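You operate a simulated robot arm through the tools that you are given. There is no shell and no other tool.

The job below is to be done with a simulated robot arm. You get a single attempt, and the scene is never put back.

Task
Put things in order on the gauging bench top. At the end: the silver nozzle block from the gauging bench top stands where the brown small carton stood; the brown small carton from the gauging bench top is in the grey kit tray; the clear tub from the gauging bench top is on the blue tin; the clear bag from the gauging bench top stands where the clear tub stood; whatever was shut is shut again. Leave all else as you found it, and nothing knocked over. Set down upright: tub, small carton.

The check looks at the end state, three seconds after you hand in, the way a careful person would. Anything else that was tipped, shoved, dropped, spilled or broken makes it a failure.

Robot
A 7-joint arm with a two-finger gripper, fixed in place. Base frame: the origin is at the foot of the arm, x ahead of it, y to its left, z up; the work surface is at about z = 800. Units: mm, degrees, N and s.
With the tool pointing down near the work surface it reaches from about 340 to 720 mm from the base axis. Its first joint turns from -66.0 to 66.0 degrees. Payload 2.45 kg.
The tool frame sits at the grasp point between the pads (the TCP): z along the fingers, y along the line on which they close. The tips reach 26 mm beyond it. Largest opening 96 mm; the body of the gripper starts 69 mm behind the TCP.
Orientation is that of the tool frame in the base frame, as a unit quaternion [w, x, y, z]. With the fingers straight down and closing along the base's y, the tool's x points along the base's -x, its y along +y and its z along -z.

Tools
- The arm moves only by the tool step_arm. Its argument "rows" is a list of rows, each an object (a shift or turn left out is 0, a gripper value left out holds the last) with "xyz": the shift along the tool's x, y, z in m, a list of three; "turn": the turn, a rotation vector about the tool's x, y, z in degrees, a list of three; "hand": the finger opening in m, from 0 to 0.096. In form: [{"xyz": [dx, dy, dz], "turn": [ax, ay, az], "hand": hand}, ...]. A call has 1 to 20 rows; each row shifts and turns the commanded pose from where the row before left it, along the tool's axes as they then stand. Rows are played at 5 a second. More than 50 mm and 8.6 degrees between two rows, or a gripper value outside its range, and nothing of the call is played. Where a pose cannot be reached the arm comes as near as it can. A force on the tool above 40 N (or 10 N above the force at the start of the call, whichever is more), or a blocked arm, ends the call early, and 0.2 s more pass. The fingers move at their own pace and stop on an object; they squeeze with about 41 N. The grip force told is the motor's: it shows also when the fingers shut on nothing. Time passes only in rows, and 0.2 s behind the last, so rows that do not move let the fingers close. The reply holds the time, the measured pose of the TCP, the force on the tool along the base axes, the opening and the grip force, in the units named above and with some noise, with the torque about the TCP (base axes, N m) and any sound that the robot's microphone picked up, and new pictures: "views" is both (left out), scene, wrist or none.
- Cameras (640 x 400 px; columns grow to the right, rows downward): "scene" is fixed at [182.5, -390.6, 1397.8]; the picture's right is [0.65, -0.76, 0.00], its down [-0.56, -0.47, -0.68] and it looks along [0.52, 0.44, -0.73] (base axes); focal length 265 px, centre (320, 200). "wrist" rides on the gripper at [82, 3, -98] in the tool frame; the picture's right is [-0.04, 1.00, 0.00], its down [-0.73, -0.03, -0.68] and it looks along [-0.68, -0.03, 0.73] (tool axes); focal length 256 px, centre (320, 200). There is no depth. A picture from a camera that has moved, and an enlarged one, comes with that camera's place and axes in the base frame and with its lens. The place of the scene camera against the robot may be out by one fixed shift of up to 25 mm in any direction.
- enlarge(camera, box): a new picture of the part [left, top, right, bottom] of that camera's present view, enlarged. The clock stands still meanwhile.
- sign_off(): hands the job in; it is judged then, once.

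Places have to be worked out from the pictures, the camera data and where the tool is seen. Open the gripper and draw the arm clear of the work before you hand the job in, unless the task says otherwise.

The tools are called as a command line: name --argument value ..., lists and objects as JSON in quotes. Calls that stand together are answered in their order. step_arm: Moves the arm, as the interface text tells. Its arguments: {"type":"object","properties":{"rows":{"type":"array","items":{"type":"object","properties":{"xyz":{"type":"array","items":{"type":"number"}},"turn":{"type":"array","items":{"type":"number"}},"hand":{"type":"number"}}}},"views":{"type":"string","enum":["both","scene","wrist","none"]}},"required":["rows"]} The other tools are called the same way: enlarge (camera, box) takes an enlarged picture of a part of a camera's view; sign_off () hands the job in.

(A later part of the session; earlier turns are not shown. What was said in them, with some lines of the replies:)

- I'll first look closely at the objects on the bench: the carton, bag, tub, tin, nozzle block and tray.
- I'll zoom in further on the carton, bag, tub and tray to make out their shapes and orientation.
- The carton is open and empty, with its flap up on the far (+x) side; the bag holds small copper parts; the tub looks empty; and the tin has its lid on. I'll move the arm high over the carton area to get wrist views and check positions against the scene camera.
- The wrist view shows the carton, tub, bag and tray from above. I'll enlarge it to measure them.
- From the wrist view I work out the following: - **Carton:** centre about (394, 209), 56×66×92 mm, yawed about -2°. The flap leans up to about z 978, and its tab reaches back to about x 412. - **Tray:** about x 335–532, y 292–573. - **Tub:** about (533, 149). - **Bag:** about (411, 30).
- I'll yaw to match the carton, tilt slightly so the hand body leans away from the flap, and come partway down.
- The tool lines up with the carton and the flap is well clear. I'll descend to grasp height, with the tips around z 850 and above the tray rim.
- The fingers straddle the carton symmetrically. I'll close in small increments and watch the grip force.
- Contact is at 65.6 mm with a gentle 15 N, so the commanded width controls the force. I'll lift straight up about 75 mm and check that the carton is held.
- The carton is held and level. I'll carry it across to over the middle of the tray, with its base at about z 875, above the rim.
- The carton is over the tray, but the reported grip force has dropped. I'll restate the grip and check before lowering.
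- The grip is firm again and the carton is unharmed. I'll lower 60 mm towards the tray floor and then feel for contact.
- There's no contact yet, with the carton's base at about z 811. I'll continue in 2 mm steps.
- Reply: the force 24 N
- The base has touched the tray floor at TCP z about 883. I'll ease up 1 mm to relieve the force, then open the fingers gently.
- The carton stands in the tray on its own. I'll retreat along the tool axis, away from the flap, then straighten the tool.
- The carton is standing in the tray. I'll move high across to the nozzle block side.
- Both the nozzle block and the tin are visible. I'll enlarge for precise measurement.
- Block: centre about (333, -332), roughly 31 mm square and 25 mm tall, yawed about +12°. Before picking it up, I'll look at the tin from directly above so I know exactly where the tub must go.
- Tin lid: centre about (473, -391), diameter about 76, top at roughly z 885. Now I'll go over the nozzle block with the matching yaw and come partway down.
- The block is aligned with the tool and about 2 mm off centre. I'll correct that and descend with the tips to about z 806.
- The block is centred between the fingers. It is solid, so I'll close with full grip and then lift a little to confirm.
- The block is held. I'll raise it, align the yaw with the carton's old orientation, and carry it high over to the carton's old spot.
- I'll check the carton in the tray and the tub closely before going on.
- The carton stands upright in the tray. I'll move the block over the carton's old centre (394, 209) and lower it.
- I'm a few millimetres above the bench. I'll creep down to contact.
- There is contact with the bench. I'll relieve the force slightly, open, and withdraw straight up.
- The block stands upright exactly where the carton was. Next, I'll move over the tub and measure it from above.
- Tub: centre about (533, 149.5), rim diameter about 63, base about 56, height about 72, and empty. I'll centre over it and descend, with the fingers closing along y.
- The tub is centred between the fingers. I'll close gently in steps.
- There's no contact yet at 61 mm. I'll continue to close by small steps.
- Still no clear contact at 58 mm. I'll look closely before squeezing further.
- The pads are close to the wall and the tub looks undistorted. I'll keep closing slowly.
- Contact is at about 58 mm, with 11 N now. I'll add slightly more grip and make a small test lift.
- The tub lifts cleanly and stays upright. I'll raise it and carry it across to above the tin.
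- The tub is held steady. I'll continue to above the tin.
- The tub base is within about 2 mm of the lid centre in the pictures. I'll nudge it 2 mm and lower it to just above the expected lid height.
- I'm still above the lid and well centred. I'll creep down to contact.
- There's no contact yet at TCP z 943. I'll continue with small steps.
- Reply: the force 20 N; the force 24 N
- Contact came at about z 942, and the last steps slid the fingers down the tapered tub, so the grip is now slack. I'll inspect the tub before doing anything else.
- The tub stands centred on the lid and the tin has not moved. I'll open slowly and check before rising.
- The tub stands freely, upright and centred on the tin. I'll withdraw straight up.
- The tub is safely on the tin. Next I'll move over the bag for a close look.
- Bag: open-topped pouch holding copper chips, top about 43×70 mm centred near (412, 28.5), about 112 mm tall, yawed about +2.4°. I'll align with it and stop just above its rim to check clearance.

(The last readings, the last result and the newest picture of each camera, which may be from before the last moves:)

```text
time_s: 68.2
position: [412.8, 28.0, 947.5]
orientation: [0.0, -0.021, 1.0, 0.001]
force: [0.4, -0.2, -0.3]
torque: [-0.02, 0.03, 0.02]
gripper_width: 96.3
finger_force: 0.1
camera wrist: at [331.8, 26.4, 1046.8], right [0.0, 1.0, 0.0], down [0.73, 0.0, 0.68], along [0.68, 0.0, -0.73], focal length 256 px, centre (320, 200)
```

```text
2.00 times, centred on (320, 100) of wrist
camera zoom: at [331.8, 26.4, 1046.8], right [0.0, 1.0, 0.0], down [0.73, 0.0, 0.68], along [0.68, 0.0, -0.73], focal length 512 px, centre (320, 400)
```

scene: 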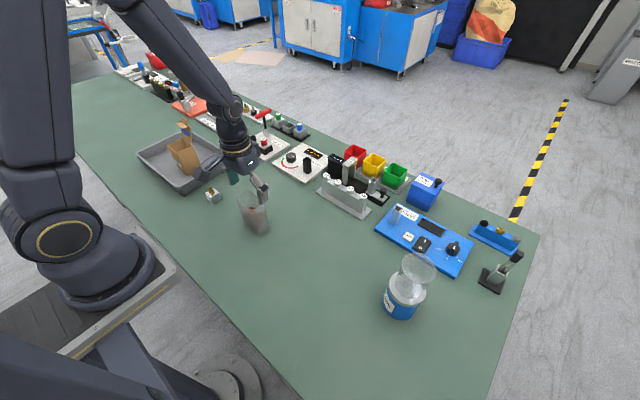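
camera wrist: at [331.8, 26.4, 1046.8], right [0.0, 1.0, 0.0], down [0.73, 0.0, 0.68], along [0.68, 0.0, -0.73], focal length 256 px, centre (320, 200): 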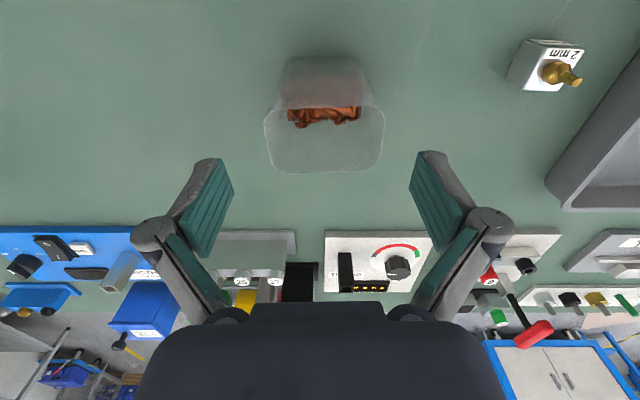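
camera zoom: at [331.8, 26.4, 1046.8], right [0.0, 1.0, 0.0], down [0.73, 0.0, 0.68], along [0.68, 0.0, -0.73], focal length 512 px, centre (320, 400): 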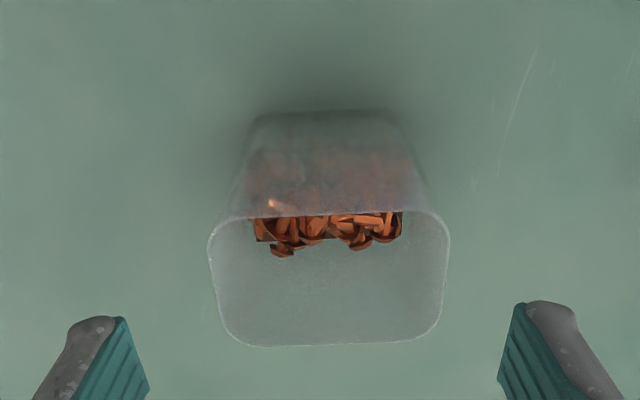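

The tool is aligned with the bag and has about 13 mm clearance on each side. I'll descend to grasp height, keeping the hand body above the bag's rim.

step_arm --rows '[{"xyz": [0.0013, 0.0007, 0]}, {"xyz": [0, 0, 0.02]}, {"xyz": [0, 0, 0.02]}, {"xyz": [0, 0, 0.02]}, {"xyz": [0, 0, 0.015]}, {"xyz": [0, 0, 0.009]}, {"xyz": [0, 0, 0]}]'

enlarge --camera "scene" --box '[222, 160, 286, 240]'

```text
time_s: 69.8
position: [411.9, 27.9, 864.8]
orientation: [0.0, -0.022, 1.0, 0.0]
force: [0.1, 0.1, 0.2]
torque: [-0.01, 0.01, 0.02]
gripper_width: 95.7
finger_force: 0.0
camera wrist: at [330.7, 27.4, 963.0], right [0.0, 1.0, 0.0], down [0.73, 0.0, 0.68], along [0.68, 0.0, -0.73], focal length 256 px, centre (320, 200)
```

scene: 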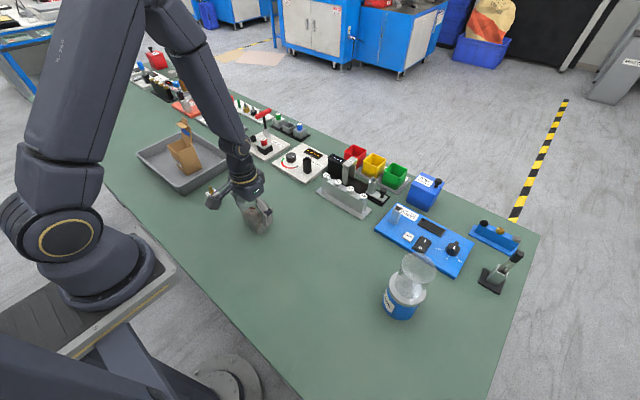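
wrist: 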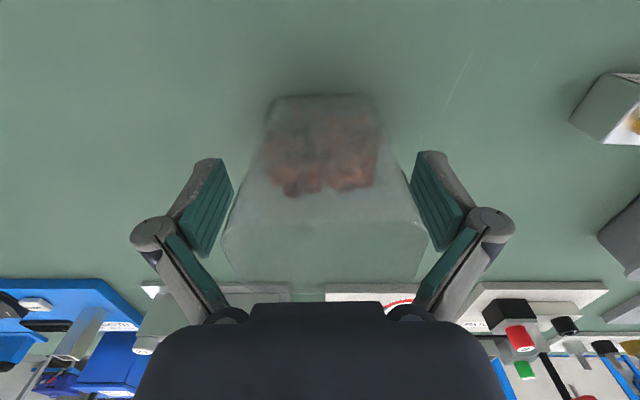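

```text
5.00 times, centred on (254, 200) of scene
camera zoom: at [182.5, -390.6, 1397.8], right [0.65, -0.76, 0.0], down [-0.56, -0.47, -0.68], along [0.52, 0.44, -0.73], focal length 1327 px, centre (650, 200)
```

zoom: 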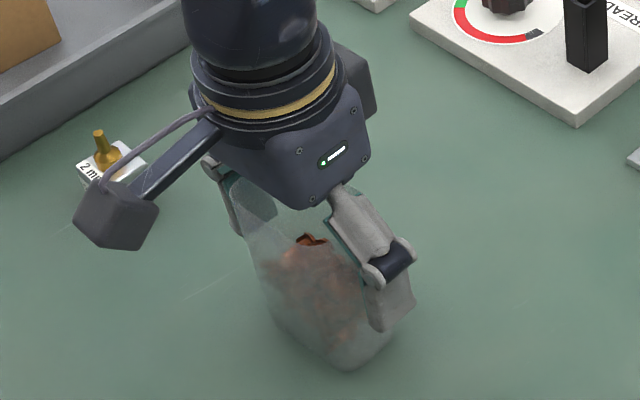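

The bag is centred between the fingers. I'll close gradually.

step_arm --rows '[{"hand": 0.084}, {"hand": 0.076}, {"hand": 0.072}, {"hand": 0.07}, {"hand": 0.068}, {"hand": 0.068}]' --views "none"

step_arm --rows '[{"hand": 0.067}, {"hand": 0.067}]' --views "none"

step_arm --rows '[{"hand": 0.066}, {"hand": 0.066}]' --views "wrist"

```text
time_s: 71.2
position: [410.9, 28.6, 866.6]
orientation: [0.0, -0.022, 1.0, 0.0]
force: [-1.3, 3.3, 34.1]
torque: [-0.08, 0.43, 0.0]
gripper_width: 75.5
finger_force: 41.1
```

```text
time_s: 71.8
position: [411.6, 29.1, 864.8]
orientation: [0.0, -0.02, 1.0, 0.0]
force: [-3.7, 0.5, 17.2]
torque: [0.0, 0.31, 0.03]
gripper_width: 74.8
finger_force: 40.8
stopped in row 2: the force on the tool passed its limit at 45 N (the readings are from after the stop); the commanded pose is now the measured one
```

```text
time_s: 72.4
position: [412.4, 28.6, 866.6]
orientation: [0.001, -0.021, 1.0, 0.0]
force: [-5.5, 0.8, 33.6]
torque: [-0.09, 0.63, -0.01]
gripper_width: 74.5
finger_force: 41.5
camera wrist: at [330.8, 27.6, 964.1], right [0.0, 1.0, 0.0], down [0.73, 0.0, 0.68], along [0.68, 0.0, -0.73], focal length 256 px, centre (320, 200)
```

wrist: 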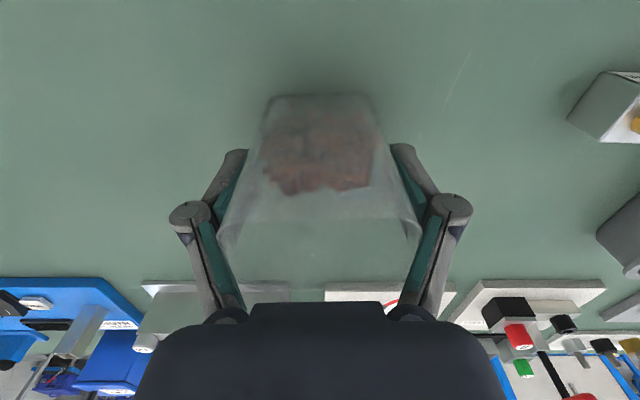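

The upper finger links are catching the bag's wide rim and pressing it down. I must release at once and grip differently.

step_arm --rows '[{"hand": 0.08}, {"hand": 0.09}, {"hand": 0.096}, {"hand": 0.096}]'

enlarge --camera "scene" --box '[222, 160, 286, 240]'

enlarge --camera "wrist" --box '[200, 60, 440, 310]'

```text
time_s: 73.4
position: [412.3, 28.5, 865.7]
orientation: [0.001, -0.021, 1.0, 0.0]
force: [0.2, 0.1, 0.9]
torque: [0.0, 0.04, 0.0]
gripper_width: 96.1
finger_force: 0.1
camera wrist: at [331.1, 27.6, 963.6], right [0.0, 1.0, 0.0], down [0.73, 0.0, 0.68], along [0.68, 0.0, -0.73], focal length 256 px, centre (320, 200)
```

scene: 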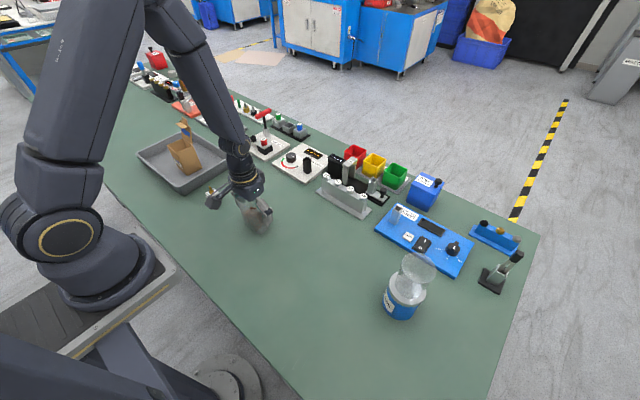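
wrist: 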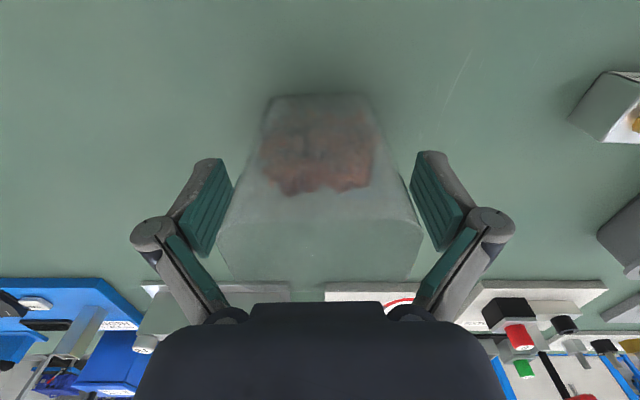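

```text
5.00 times, centred on (254, 200) of scene
camera zoom: at [182.5, -390.6, 1397.8], right [0.65, -0.76, 0.0], down [-0.56, -0.47, -0.68], along [0.52, 0.44, -0.73], focal length 1327 px, centre (650, 200)
```

zoom: 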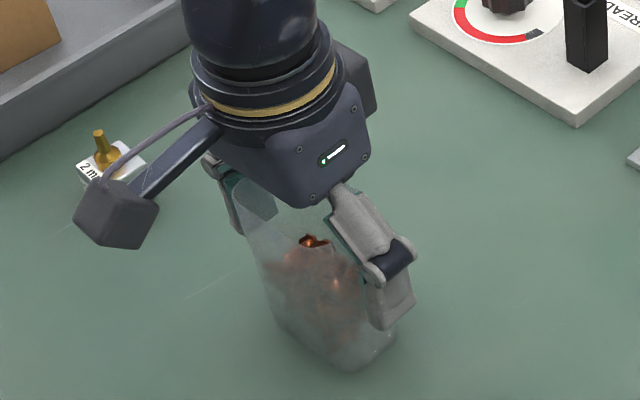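

```text
1.60 times, centred on (320, 185) of wrist
camera zoom: at [331.1, 27.6, 963.6], right [0.0, 1.0, 0.0], down [0.73, 0.0, 0.68], along [0.68, 0.0, -0.73], focal length 410 px, centre (320, 224)
```

zoom: 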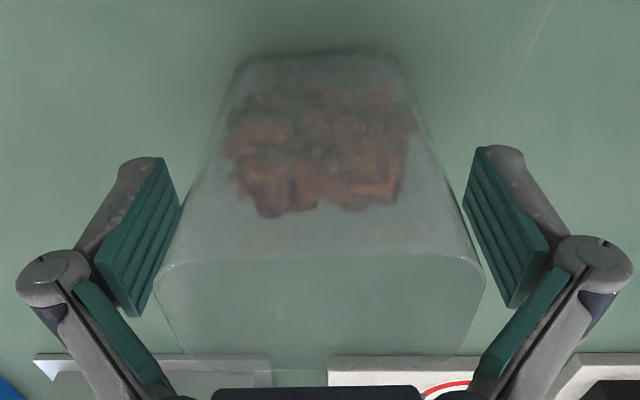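

The bag looks unharmed and is still standing. The knuckles sit about 40 mm above the TCP, so I'll raise to TCP z about 887, which puts the rim below the knuckles, and then close again in small checked steps.

step_arm --rows '[{"xyz": [0, 0, -0.01], "hand": 0.096}, {"xyz": [0, 0, -0.0115]}, {"hand": 0.086}, {"hand": 0.08}, {"hand": 0.077}, {"hand": 0.077}]'

```text
time_s: 74.8
position: [413.0, 28.2, 886.9]
orientation: [0.001, -0.021, 1.0, 0.0]
force: [-0.6, -0.5, 0.0]
torque: [-0.02, 0.01, 0.01]
gripper_width: 76.9
finger_force: 0.0
camera wrist: at [331.6, 27.2, 985.8], right [0.0, 1.0, 0.0], down [0.73, 0.0, 0.68], along [0.68, 0.0, -0.73], focal length 256 px, centre (320, 200)
```

scene: 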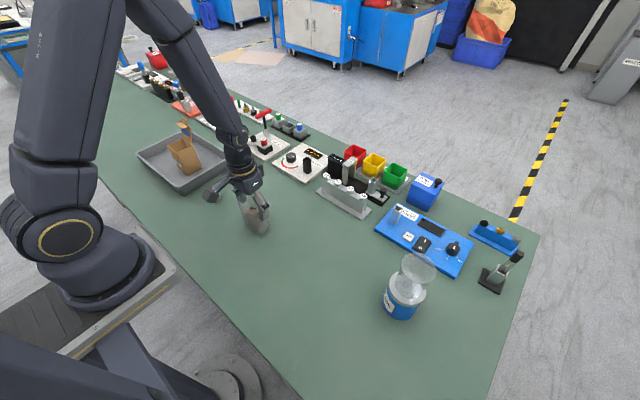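
wrist: 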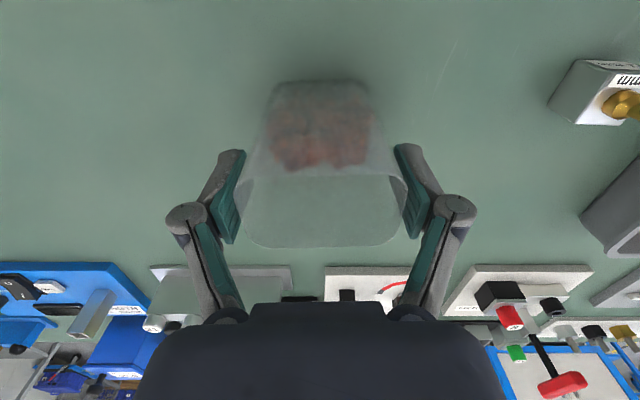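

There's no interference now. I'll continue closing in checked steps.

step_arm --rows '[{"hand": 0.074}, {"hand": 0.072}, {"hand": 0.072}]' --views "none"

```text
time_s: 75.6
position: [411.3, 27.9, 887.7]
orientation: [0.001, -0.021, 1.0, 0.001]
force: [0.9, -0.5, -0.4]
torque: [0.03, 0.01, 0.02]
gripper_width: 72.1
finger_force: 0.0
```

There's no contact at 72 mm and no vertical force. I'll close another step.

step_arm --rows '[{"hand": 0.07}, {"hand": 0.07}]' --views "none"

```text
time_s: 76.2
position: [412.0, 27.7, 885.9]
orientation: [0.001, -0.021, 1.0, 0.0]
force: [-0.3, 1.3, 0.6]
torque: [-0.01, -0.03, -0.01]
gripper_width: 70.5
finger_force: 0.0
```

step_arm --rows '[{"hand": 0.0685}, {"hand": 0.0685}]' --views "wrist"

```text
time_s: 76.8
position: [411.6, 27.4, 887.3]
orientation: [0.002, -0.022, 1.0, 0.0]
force: [-0.1, 1.2, 4.4]
torque: [0.07, 0.13, 0.02]
gripper_width: 69.9
finger_force: 40.6
camera wrist: at [331.6, 27.2, 985.9], right [0.0, 1.0, 0.0], down [0.73, 0.0, 0.68], along [0.68, 0.0, -0.73], focal length 256 px, centre (320, 200)
```

wrist: 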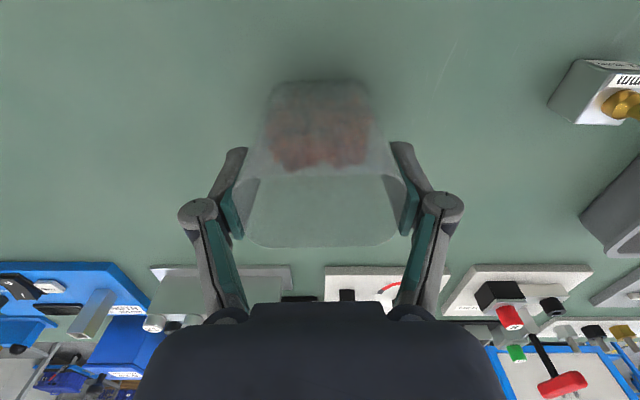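

The pads are on the bag at about 70 mm with a firm grip and little vertical force. I'll make a small test lift.

step_arm --rows '[{"xyz": [0, 0, -0.003]}, {"xyz": [0, 0, -0.004]}, {"xyz": [0, 0, -0.006]}, {"xyz": [0, 0, 0]}]'

enlarge --camera "scene" --box '[222, 160, 286, 240]'

```text
time_s: 77.8
position: [410.8, 27.2, 900.7]
orientation: [0.001, -0.021, 1.0, 0.001]
force: [-0.8, -0.2, 0.1]
torque: [-0.12, 0.09, 0.0]
gripper_width: 70.1
finger_force: 4.7
camera wrist: at [330.6, 26.3, 998.7], right [0.0, 1.0, 0.0], down [0.73, 0.0, 0.68], along [0.68, 0.0, -0.73], focal length 256 px, centre (320, 200)
```

scene: 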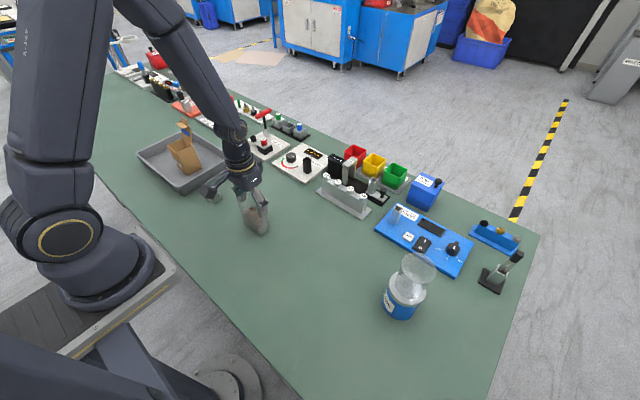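
wrist: 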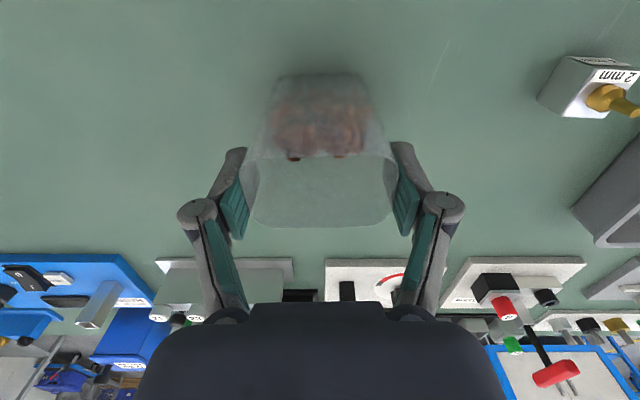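

```text
5.00 times, centred on (254, 200) of scene
camera zoom: at [182.5, -390.6, 1397.8], right [0.65, -0.76, 0.0], down [-0.56, -0.47, -0.68], along [0.52, 0.44, -0.73], focal length 1327 px, centre (650, 200)
```

zoom: 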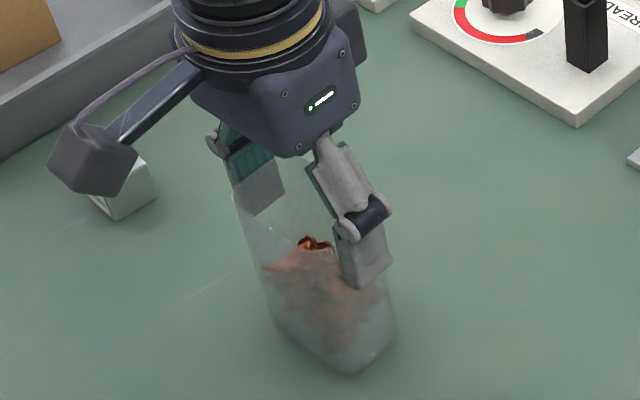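

The fingers slid up and the bag stayed on the bench, standing. With more pad on the wall here, I'll close a little further and read the force.

step_arm --rows '[{"hand": 0.068}, {"hand": 0.0675}, {"hand": 0.0675}]' --views "wrist"

enlarge --camera "wrist" --box '[200, 60, 440, 310]'

```text
time_s: 78.6
position: [411.4, 26.8, 900.5]
orientation: [0.0, -0.022, 1.0, 0.001]
force: [-1.8, 1.6, 3.3]
torque: [-0.23, 0.24, -0.03]
gripper_width: 69.6
finger_force: 40.8
camera wrist: at [330.6, 26.4, 998.8], right [0.0, 1.0, 0.0], down [0.73, 0.0, 0.68], along [0.68, 0.0, -0.73], focal length 256 px, centre (320, 200)
```

wrist: 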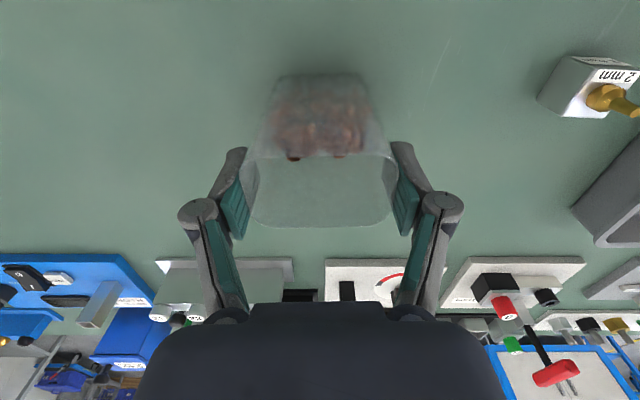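

```text
1.60 times, centred on (320, 185) of wrist
camera zoom: at [330.6, 26.4, 998.8], right [0.0, 1.0, 0.0], down [0.73, 0.0, 0.68], along [0.68, 0.0, -0.73], focal length 410 px, centre (320, 224)
```

zoom: 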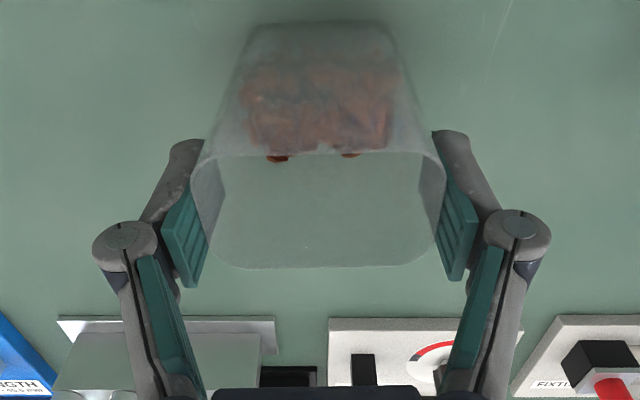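

The grip is at 40 N on the pads. I'll command a bit deeper so the force cannot fade, and try a slow 4 mm lift.

step_arm --rows '[{"hand": 0.065}, {"hand": 0.065}, {"xyz": [0, 0, -0.002], "hand": 0.065}, {"xyz": [0, 0, -0.002], "hand": 0.065}]' --views "wrist"

enlarge --camera "wrist" --box '[200, 60, 440, 310]'

```text
time_s: 79.6
position: [411.8, 26.6, 904.4]
orientation: [0.001, -0.021, 1.0, 0.0]
force: [-0.3, -0.2, -2.4]
torque: [0.0, 0.01, 0.02]
gripper_width: 69.5
finger_force: 41.1
camera wrist: at [331.4, 26.3, 1002.7], right [0.0, 1.0, 0.0], down [0.73, 0.0, 0.68], along [0.68, 0.0, -0.73], focal length 256 px, centre (320, 200)
```

wrist: 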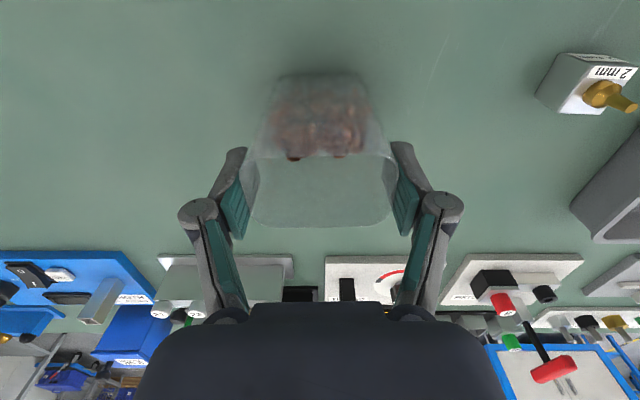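

```text
1.60 times, centred on (320, 185) of wrist
camera zoom: at [331.4, 26.3, 1002.7], right [0.0, 1.0, 0.0], down [0.73, 0.0, 0.68], along [0.68, 0.0, -0.73], focal length 410 px, centre (320, 224)
```

zoom: 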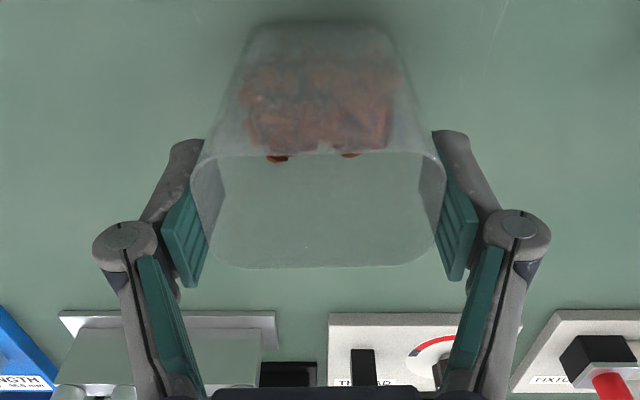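

The bag now rises with the gripper: its position in the wrist view is unchanged and the load is about 2.4 N. I'll lift further, gently.

step_arm --rows '[{"xyz": [0, 0, -0.005], "hand": 0.065}, {"xyz": [0, 0, -0.008]}, {"xyz": [0, 0, -0.01]}, {"xyz": [0, 0, -0.01]}, {"xyz": [0, 0, -0.005]}, {"xyz": [0, 0, 0]}]'

enlarge --camera "scene" --box '[222, 150, 286, 230]'

```text
time_s: 81.0
position: [411.9, 27.2, 943.1]
orientation: [0.002, -0.022, 1.0, 0.0]
force: [-0.9, -0.5, -2.4]
torque: [0.03, -0.03, 0.0]
gripper_width: 69.5
finger_force: 41.5
camera wrist: at [331.2, 26.6, 1040.3], right [0.0, 1.0, 0.0], down [0.73, 0.0, 0.68], along [0.68, 0.0, -0.73], focal length 256 px, centre (320, 200)
```

scene: 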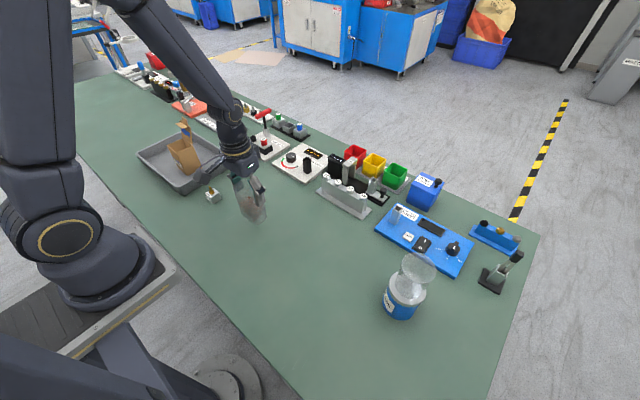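
wrist: 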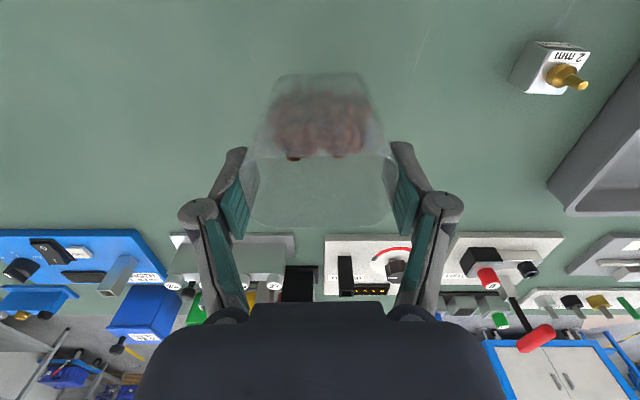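

```text
5.00 times, centred on (254, 190) of scene
camera zoom: at [182.5, -390.6, 1397.8], right [0.65, -0.76, 0.0], down [-0.56, -0.47, -0.68], along [0.52, 0.44, -0.73], focal length 1327 px, centre (650, 250)
```

zoom: 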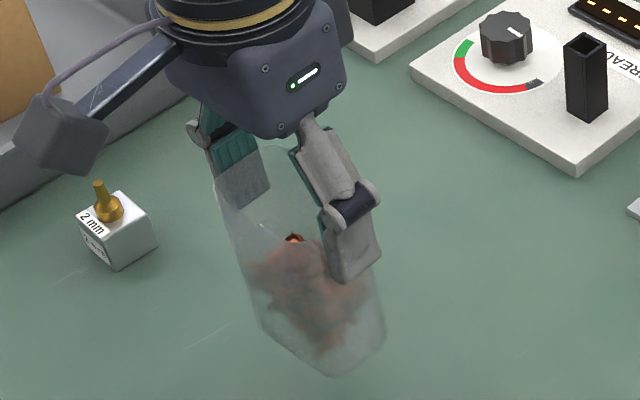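

The bag hangs upright and steady. I'll carry it slowly to above the tub's old place (533, 149.5).

step_arm --rows '[{"xyz": [0, 0, -0.01], "hand": 0.065}, {"xyz": [0, 0, -0.01]}, {"xyz": [-0.0064, 0.0058, 0]}, {"xyz": [-0.0115, 0.0106, 0]}, {"xyz": [-0.0128, 0.0117, 0]}, {"xyz": [-0.0128, 0.0117, 0]}, {"xyz": [-0.0128, 0.0117, 0]}, {"xyz": [-0.0128, 0.0117, 0]}, {"xyz": [-0.0128, 0.0117, 0]}, {"xyz": [-0.0128, 0.0117, 0]}, {"xyz": [-0.0128, 0.0117, 0]}, {"xyz": [-0.0128, 0.0117, 0]}, {"xyz": [-0.0076, 0.007, 0]}, {"xyz": [0, 0, 0]}]'

```text
time_s: 84.0
position: [536.8, 152.3, 963.4]
orientation: [0.0, -0.022, 1.0, 0.0]
force: [-0.2, -0.1, -3.0]
torque: [0.0, -0.02, -0.01]
gripper_width: 69.7
finger_force: 41.2
camera wrist: at [455.5, 151.4, 1061.3], right [0.0, 1.0, 0.0], down [0.73, 0.0, 0.68], along [0.68, 0.0, -0.73], focal length 256 px, centre (320, 200)
```

scene: 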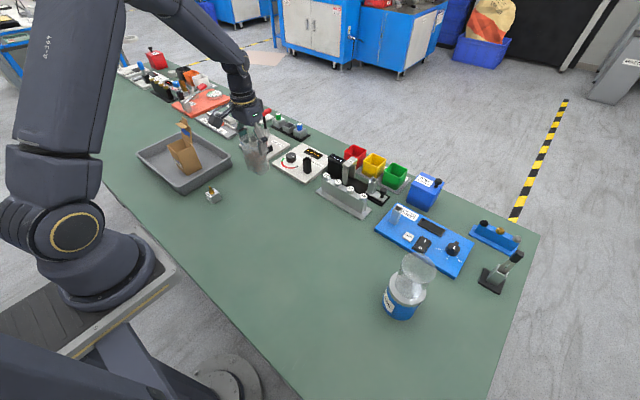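
wrist: 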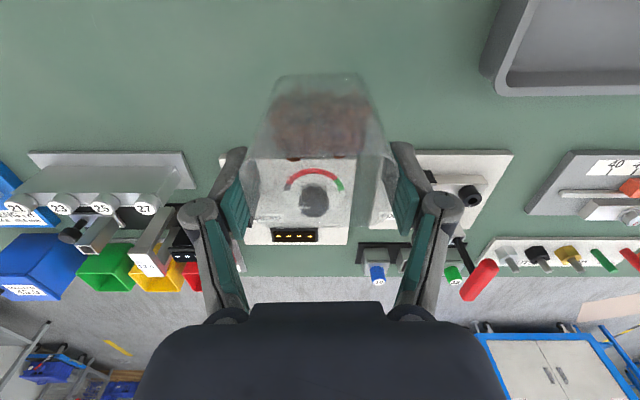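

The bag hangs steadily. I'll trim the position by a couple of millimetres and lower it to just above the bench.

step_arm --rows '[{"xyz": [0.0019, -0.0026, 0.005], "hand": 0.065}, {"xyz": [0, 0, 0.01]}, {"xyz": [0, 0, 0.012]}, {"xyz": [0, 0, 0.012]}, {"xyz": [0, 0, 0.01]}, {"xyz": [0, 0, 0.006]}, {"xyz": [0, 0, 0]}]'

enlarge --camera "scene" --box '[222, 130, 286, 200]'

```text
time_s: 85.6
position: [533.8, 149.0, 908.0]
orientation: [0.001, -0.021, 1.0, 0.0]
force: [0.3, 0.3, -2.8]
torque: [-0.01, -0.02, -0.03]
gripper_width: 69.7
finger_force: 40.8
camera wrist: at [452.3, 147.2, 1005.1], right [0.0, 1.0, 0.0], down [0.73, 0.0, 0.68], along [0.68, 0.0, -0.73], focal length 256 px, centre (320, 200)
```

scene: 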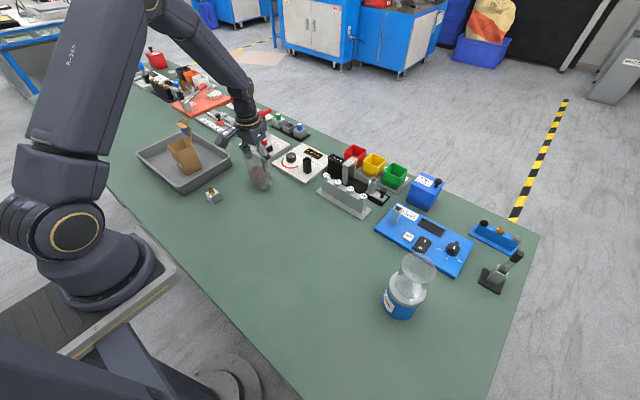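
wrist: 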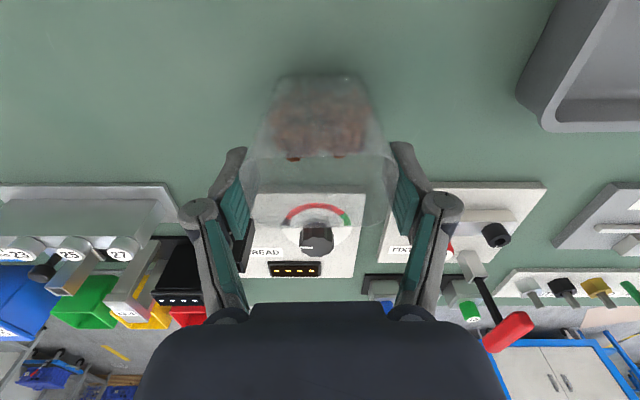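

```text
5.71 times, centred on (254, 165) of scene
camera zoom: at [182.5, -390.6, 1397.8], right [0.65, -0.76, 0.0], down [-0.56, -0.47, -0.68], along [0.52, 0.44, -0.73], focal length 1517 px, centre (697, 400)
```

zoom: 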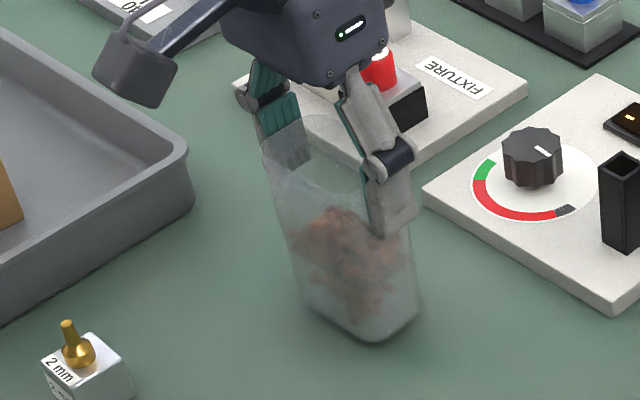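

The bag's base is about 7 mm above the bench. I'll creep down and check each step.

step_arm --rows '[{"xyz": [0, 0, 0.002], "hand": 0.065}, {"xyz": [0, 0, 0.002]}, {"xyz": [0, 0, 0]}]' --views "none"

```text
time_s: 86.4
position: [533.1, 148.6, 902.7]
orientation: [0.001, -0.021, 1.0, 0.0]
force: [0.3, 0.5, -2.9]
torque: [0.0, -0.01, 0.01]
gripper_width: 69.3
finger_force: 41.8
```

step_arm --rows '[{"xyz": [0, 0, 0.001], "hand": 0.065}, {"xyz": [0, 0, 0]}]' --views "none"

```text
time_s: 87.0
position: [532.7, 147.7, 902.8]
orientation: [0.001, -0.021, 1.0, 0.0]
force: [-0.2, -0.4, -4.3]
torque: [-0.01, -0.05, -0.02]
gripper_width: 69.1
finger_force: 40.9
```

step_arm --rows '[{"xyz": [0, 0, 0.001], "hand": 0.065}, {"xyz": [0, 0, 0]}]' --views "none"

```text
time_s: 87.6
position: [533.5, 147.8, 900.9]
orientation: [0.001, -0.021, 1.0, 0.0]
force: [0.9, 0.3, -2.4]
torque: [0.01, -0.02, 0.03]
gripper_width: 69.6
finger_force: 40.5
```

The bag is still hanging free. The averaged readings suggest I'm 1–2 mm short, so I'll trim that and continue the descent.

step_arm --rows '[{"xyz": [-0.0015, 0.0014, 0], "hand": 0.065}, {"xyz": [0, 0, 0.001]}, {"xyz": [0, 0, 0]}]' --views "none"

```text
time_s: 88.4
position: [534.1, 150.4, 900.4]
orientation: [0.001, -0.021, 1.0, 0.0]
force: [-1.2, -0.6, 5.0]
torque: [-0.33, 0.3, -0.06]
gripper_width: 69.6
finger_force: 40.7
```

The base is on the bench: the force has changed sign to +5 N. I'll open slowly.

step_arm --rows '[{"hand": 0.069}, {"hand": 0.071}, {"hand": 0.074}, {"hand": 0.08}, {"hand": 0.09}, {"hand": 0.096}, {"hand": 0.096}]'

enlarge --camera "scene" --box '[222, 130, 286, 200]'

```text
time_s: 90.0
position: [532.5, 150.9, 899.0]
orientation: [0.001, -0.02, 1.0, 0.0]
force: [0.4, -1.2, -0.4]
torque: [-0.01, -0.01, 0.0]
gripper_width: 95.7
finger_force: 0.1
camera wrist: at [453.2, 149.2, 998.4], right [0.0, 1.0, 0.0], down [0.73, 0.0, 0.68], along [0.68, 0.0, -0.73], focal length 256 px, centre (320, 200)
```

scene: 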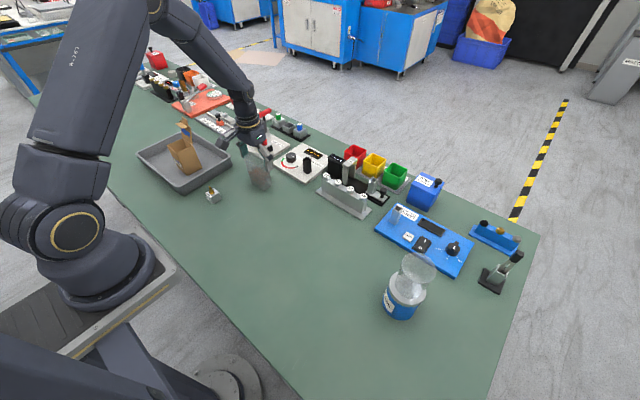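
wrist: 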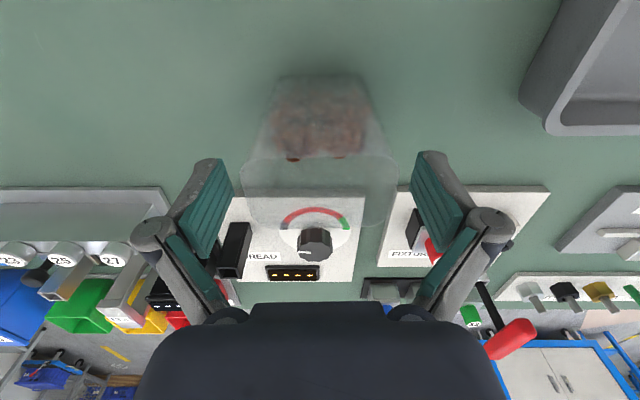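

```text
5.71 times, centred on (254, 165) of scene
camera zoom: at [182.5, -390.6, 1397.8], right [0.65, -0.76, 0.0], down [-0.56, -0.47, -0.68], along [0.52, 0.44, -0.73], focal length 1517 px, centre (697, 400)
```

zoom: 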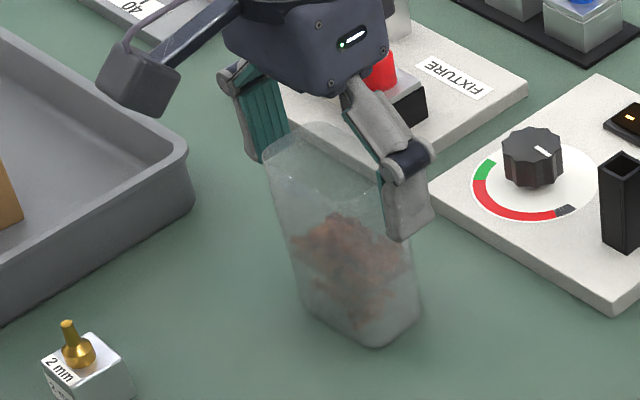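

The bag stands on its own, with the fingers clear on both sides. I'll withdraw straight up.

step_arm --rows '[{"xyz": [0, 0, -0.01], "hand": 0.096}, {"xyz": [0, 0, -0.015]}, {"xyz": [0, 0, -0.025]}, {"xyz": [0, 0, -0.03]}, {"xyz": [0, 0, -0.035]}, {"xyz": [0, 0, -0.035]}, {"xyz": [0, 0, 0]}]'

enlarge --camera "scene" --box '[130, 110, 290, 240]'

enlarge --camera "wrist" --box '[240, 0, 400, 160]'

```text
time_s: 91.6
position: [534.4, 150.8, 1053.5]
orientation: [0.001, -0.021, 1.0, 0.0]
force: [-0.5, -0.2, -0.2]
torque: [0.01, 0.01, 0.02]
gripper_width: 96.0
finger_force: 0.1
camera wrist: at [453.5, 149.4, 1152.0], right [0.0, 1.0, 0.0], down [0.73, 0.0, 0.68], along [0.68, 0.0, -0.73], focal length 256 px, centre (320, 200)
```

scene: 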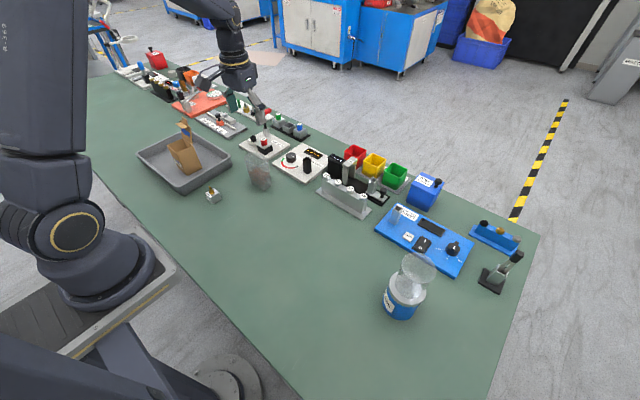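
wrist: 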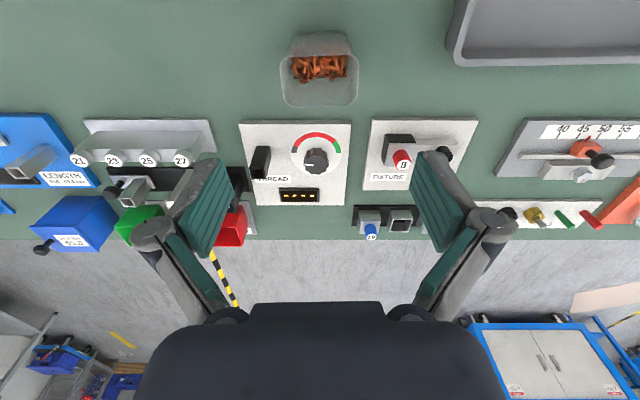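

```text
3.08 times, centred on (210, 175) of scene
camera zoom: at [182.5, -390.6, 1397.8], right [0.65, -0.76, 0.0], down [-0.56, -0.47, -0.68], along [0.52, 0.44, -0.73], focal length 817 px, centre (658, 277)
```

zoom: 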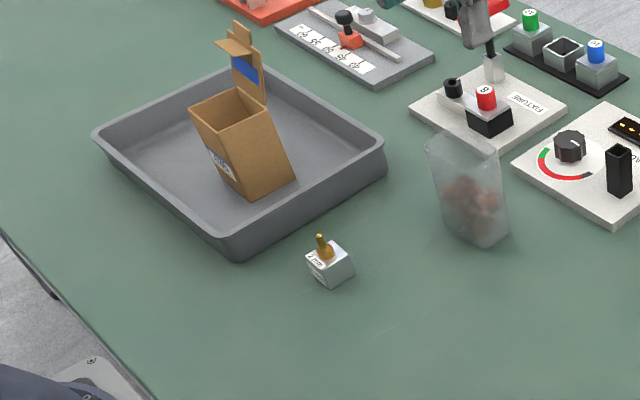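

```text
2.50 times, centred on (320, 80) of wrist
camera zoom: at [453.5, 149.4, 1152.0], right [0.0, 1.0, 0.0], down [0.73, 0.0, 0.68], along [0.68, 0.0, -0.73], focal length 640 px, centre (320, 500)
```

zoom: 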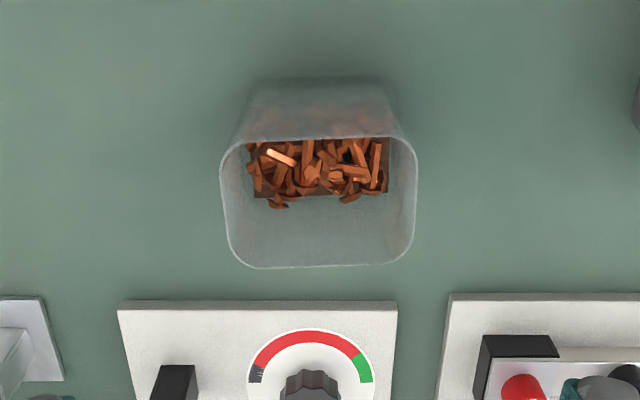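

The bag stands at about (533, 149) with its contents intact, and the block and carton look right. I'll retract the arm to its high starting pose, clear of the bench, and check everything again.

step_arm --rows '[{"xyz": [0, 0, -0.035]}, {"xyz": [0, 0, -0.04]}, {"xyz": [0, 0, -0.04]}, {"turn": [0, 0, 2.4]}, {"xyz": [0.007, -0.033, 0]}, {"xyz": [0.007, -0.033, 0]}, {"xyz": [0.007, -0.033, 0]}, {"xyz": [0.007, -0.033, 0]}, {"xyz": [0.007, -0.033, 0]}, {"xyz": [0.007, -0.033, 0]}, {"xyz": [0.007, -0.033, 0]}, {"xyz": [0, 0, 0]}]'

enlarge --camera "scene" --box '[130, 110, 290, 240]'

enlarge --camera "scene" --box '[340, 200, 540, 330]'

enlarge --camera "scene" --box '[100, 40, 330, 180]'

```text
time_s: 94.2
position: [483.1, -81.4, 1165.8]
orientation: [0.001, 0.001, 1.0, -0.001]
force: [0.0, -1.1, 0.2]
torque: [0.02, -0.06, -0.01]
gripper_width: 95.7
finger_force: 0.0
camera wrist: at [402.5, -79.5, 1264.5], right [0.04, 1.0, 0.0], down [0.73, -0.03, 0.68], along [0.68, -0.03, -0.73], focal length 256 px, centre (320, 200)
```

scene: 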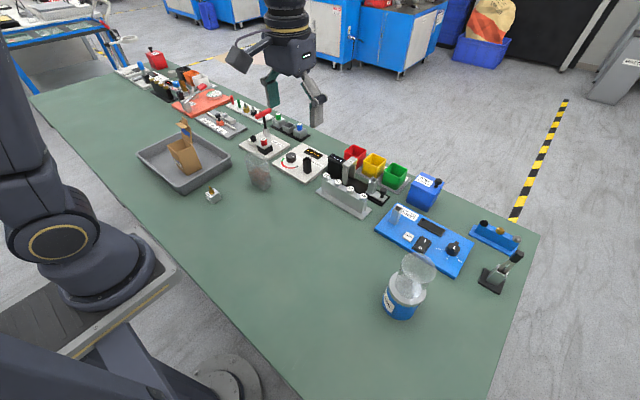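
wrist: 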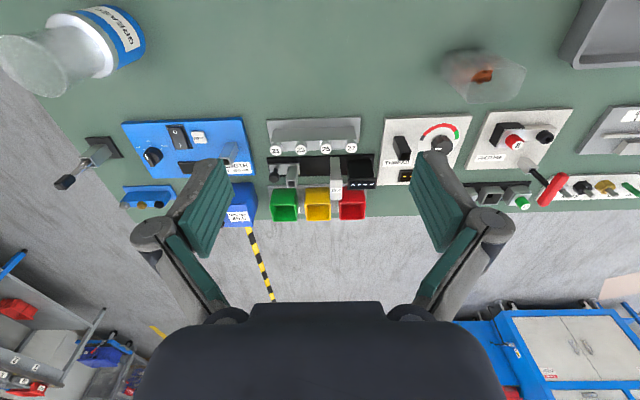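

```text
3.08 times, centred on (210, 175) of scene
camera zoom: at [182.4, -390.6, 1397.8], right [0.65, -0.76, 0.0], down [-0.56, -0.47, -0.68], along [0.52, 0.44, -0.73], focal length 817 px, centre (658, 277)
```

zoom: 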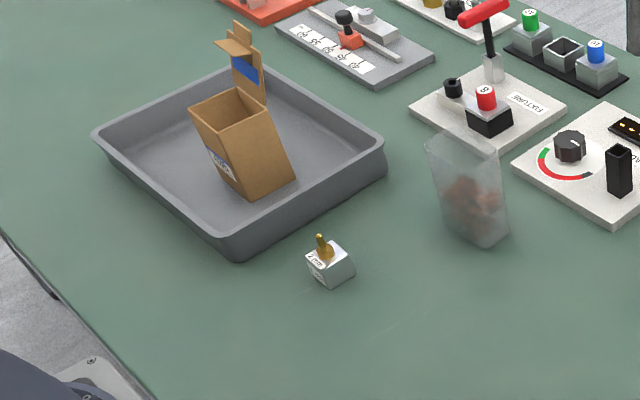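

```text
3.08 times, centred on (440, 265) of scene
camera zoom: at [182.4, -390.6, 1397.8], right [0.65, -0.76, 0.0], down [-0.56, -0.47, -0.68], along [0.52, 0.44, -0.73], focal length 817 px, centre (-49, 0)
```

zoom: 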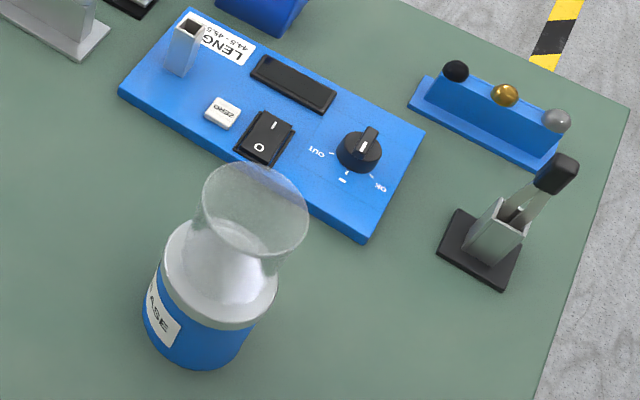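

```text
2.78 times, centred on (215, 110) of scene
camera zoom: at [182.4, -390.6, 1397.8], right [0.65, -0.76, 0.0], down [-0.56, -0.47, -0.68], along [0.52, 0.44, -0.73], focal length 738 px, centre (612, 450)
```

zoom: 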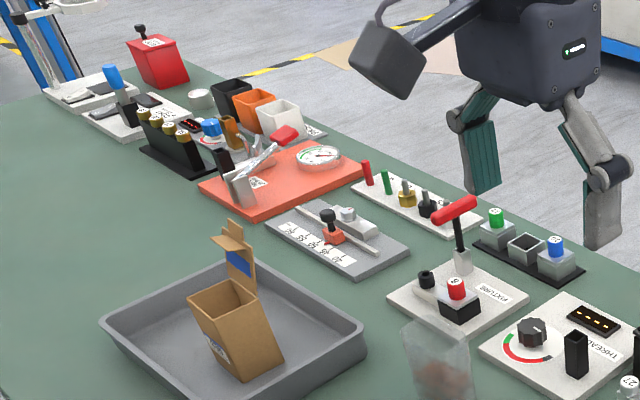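

The final state looks right:
- **Carton:** upright in the grey tray.
- **Nozzle block:** standing where the carton stood.
- **Tub:** upright on the tin, with the tin's lid still on.
- **Bag:** standing where the tub stood, contents intact.
- **Everything else:** looks unmoved.

The gripper is open and the arm is clear, so I'm handing in.

sign_off

```text
The job is handed in.
```

The bench is in the order you asked for, and the job is handed in; I haven't seen the check's result. In the final pictures:

- **Brown small carton:** stands upright in the grey kit tray, with its flap still open as I found it.
- **Silver nozzle block:** stands where the carton stood.
- **Clear tub:** stands upright and centred on the blue tin. The tin's lid stayed shut throughout.
- **Clear bag:** stands where the tub stood, with its copper pieces still inside.

Two things went less smoothly than planned:

- **Bag:** on the first grip, the upper finger links caught the bag's rim and pressed it down with up to about 45 N. I let go, gripped higher, and on a second try it lifted cleanly. It looks undamaged.
- **Tub:** I pushed down slightly too far when setting it on the tin, so the fingers slid a few millimetres down its sides. The tub and tin stayed in place.

Nothing else on the bench looks moved, and I left the gripper open and the arm raised clear.
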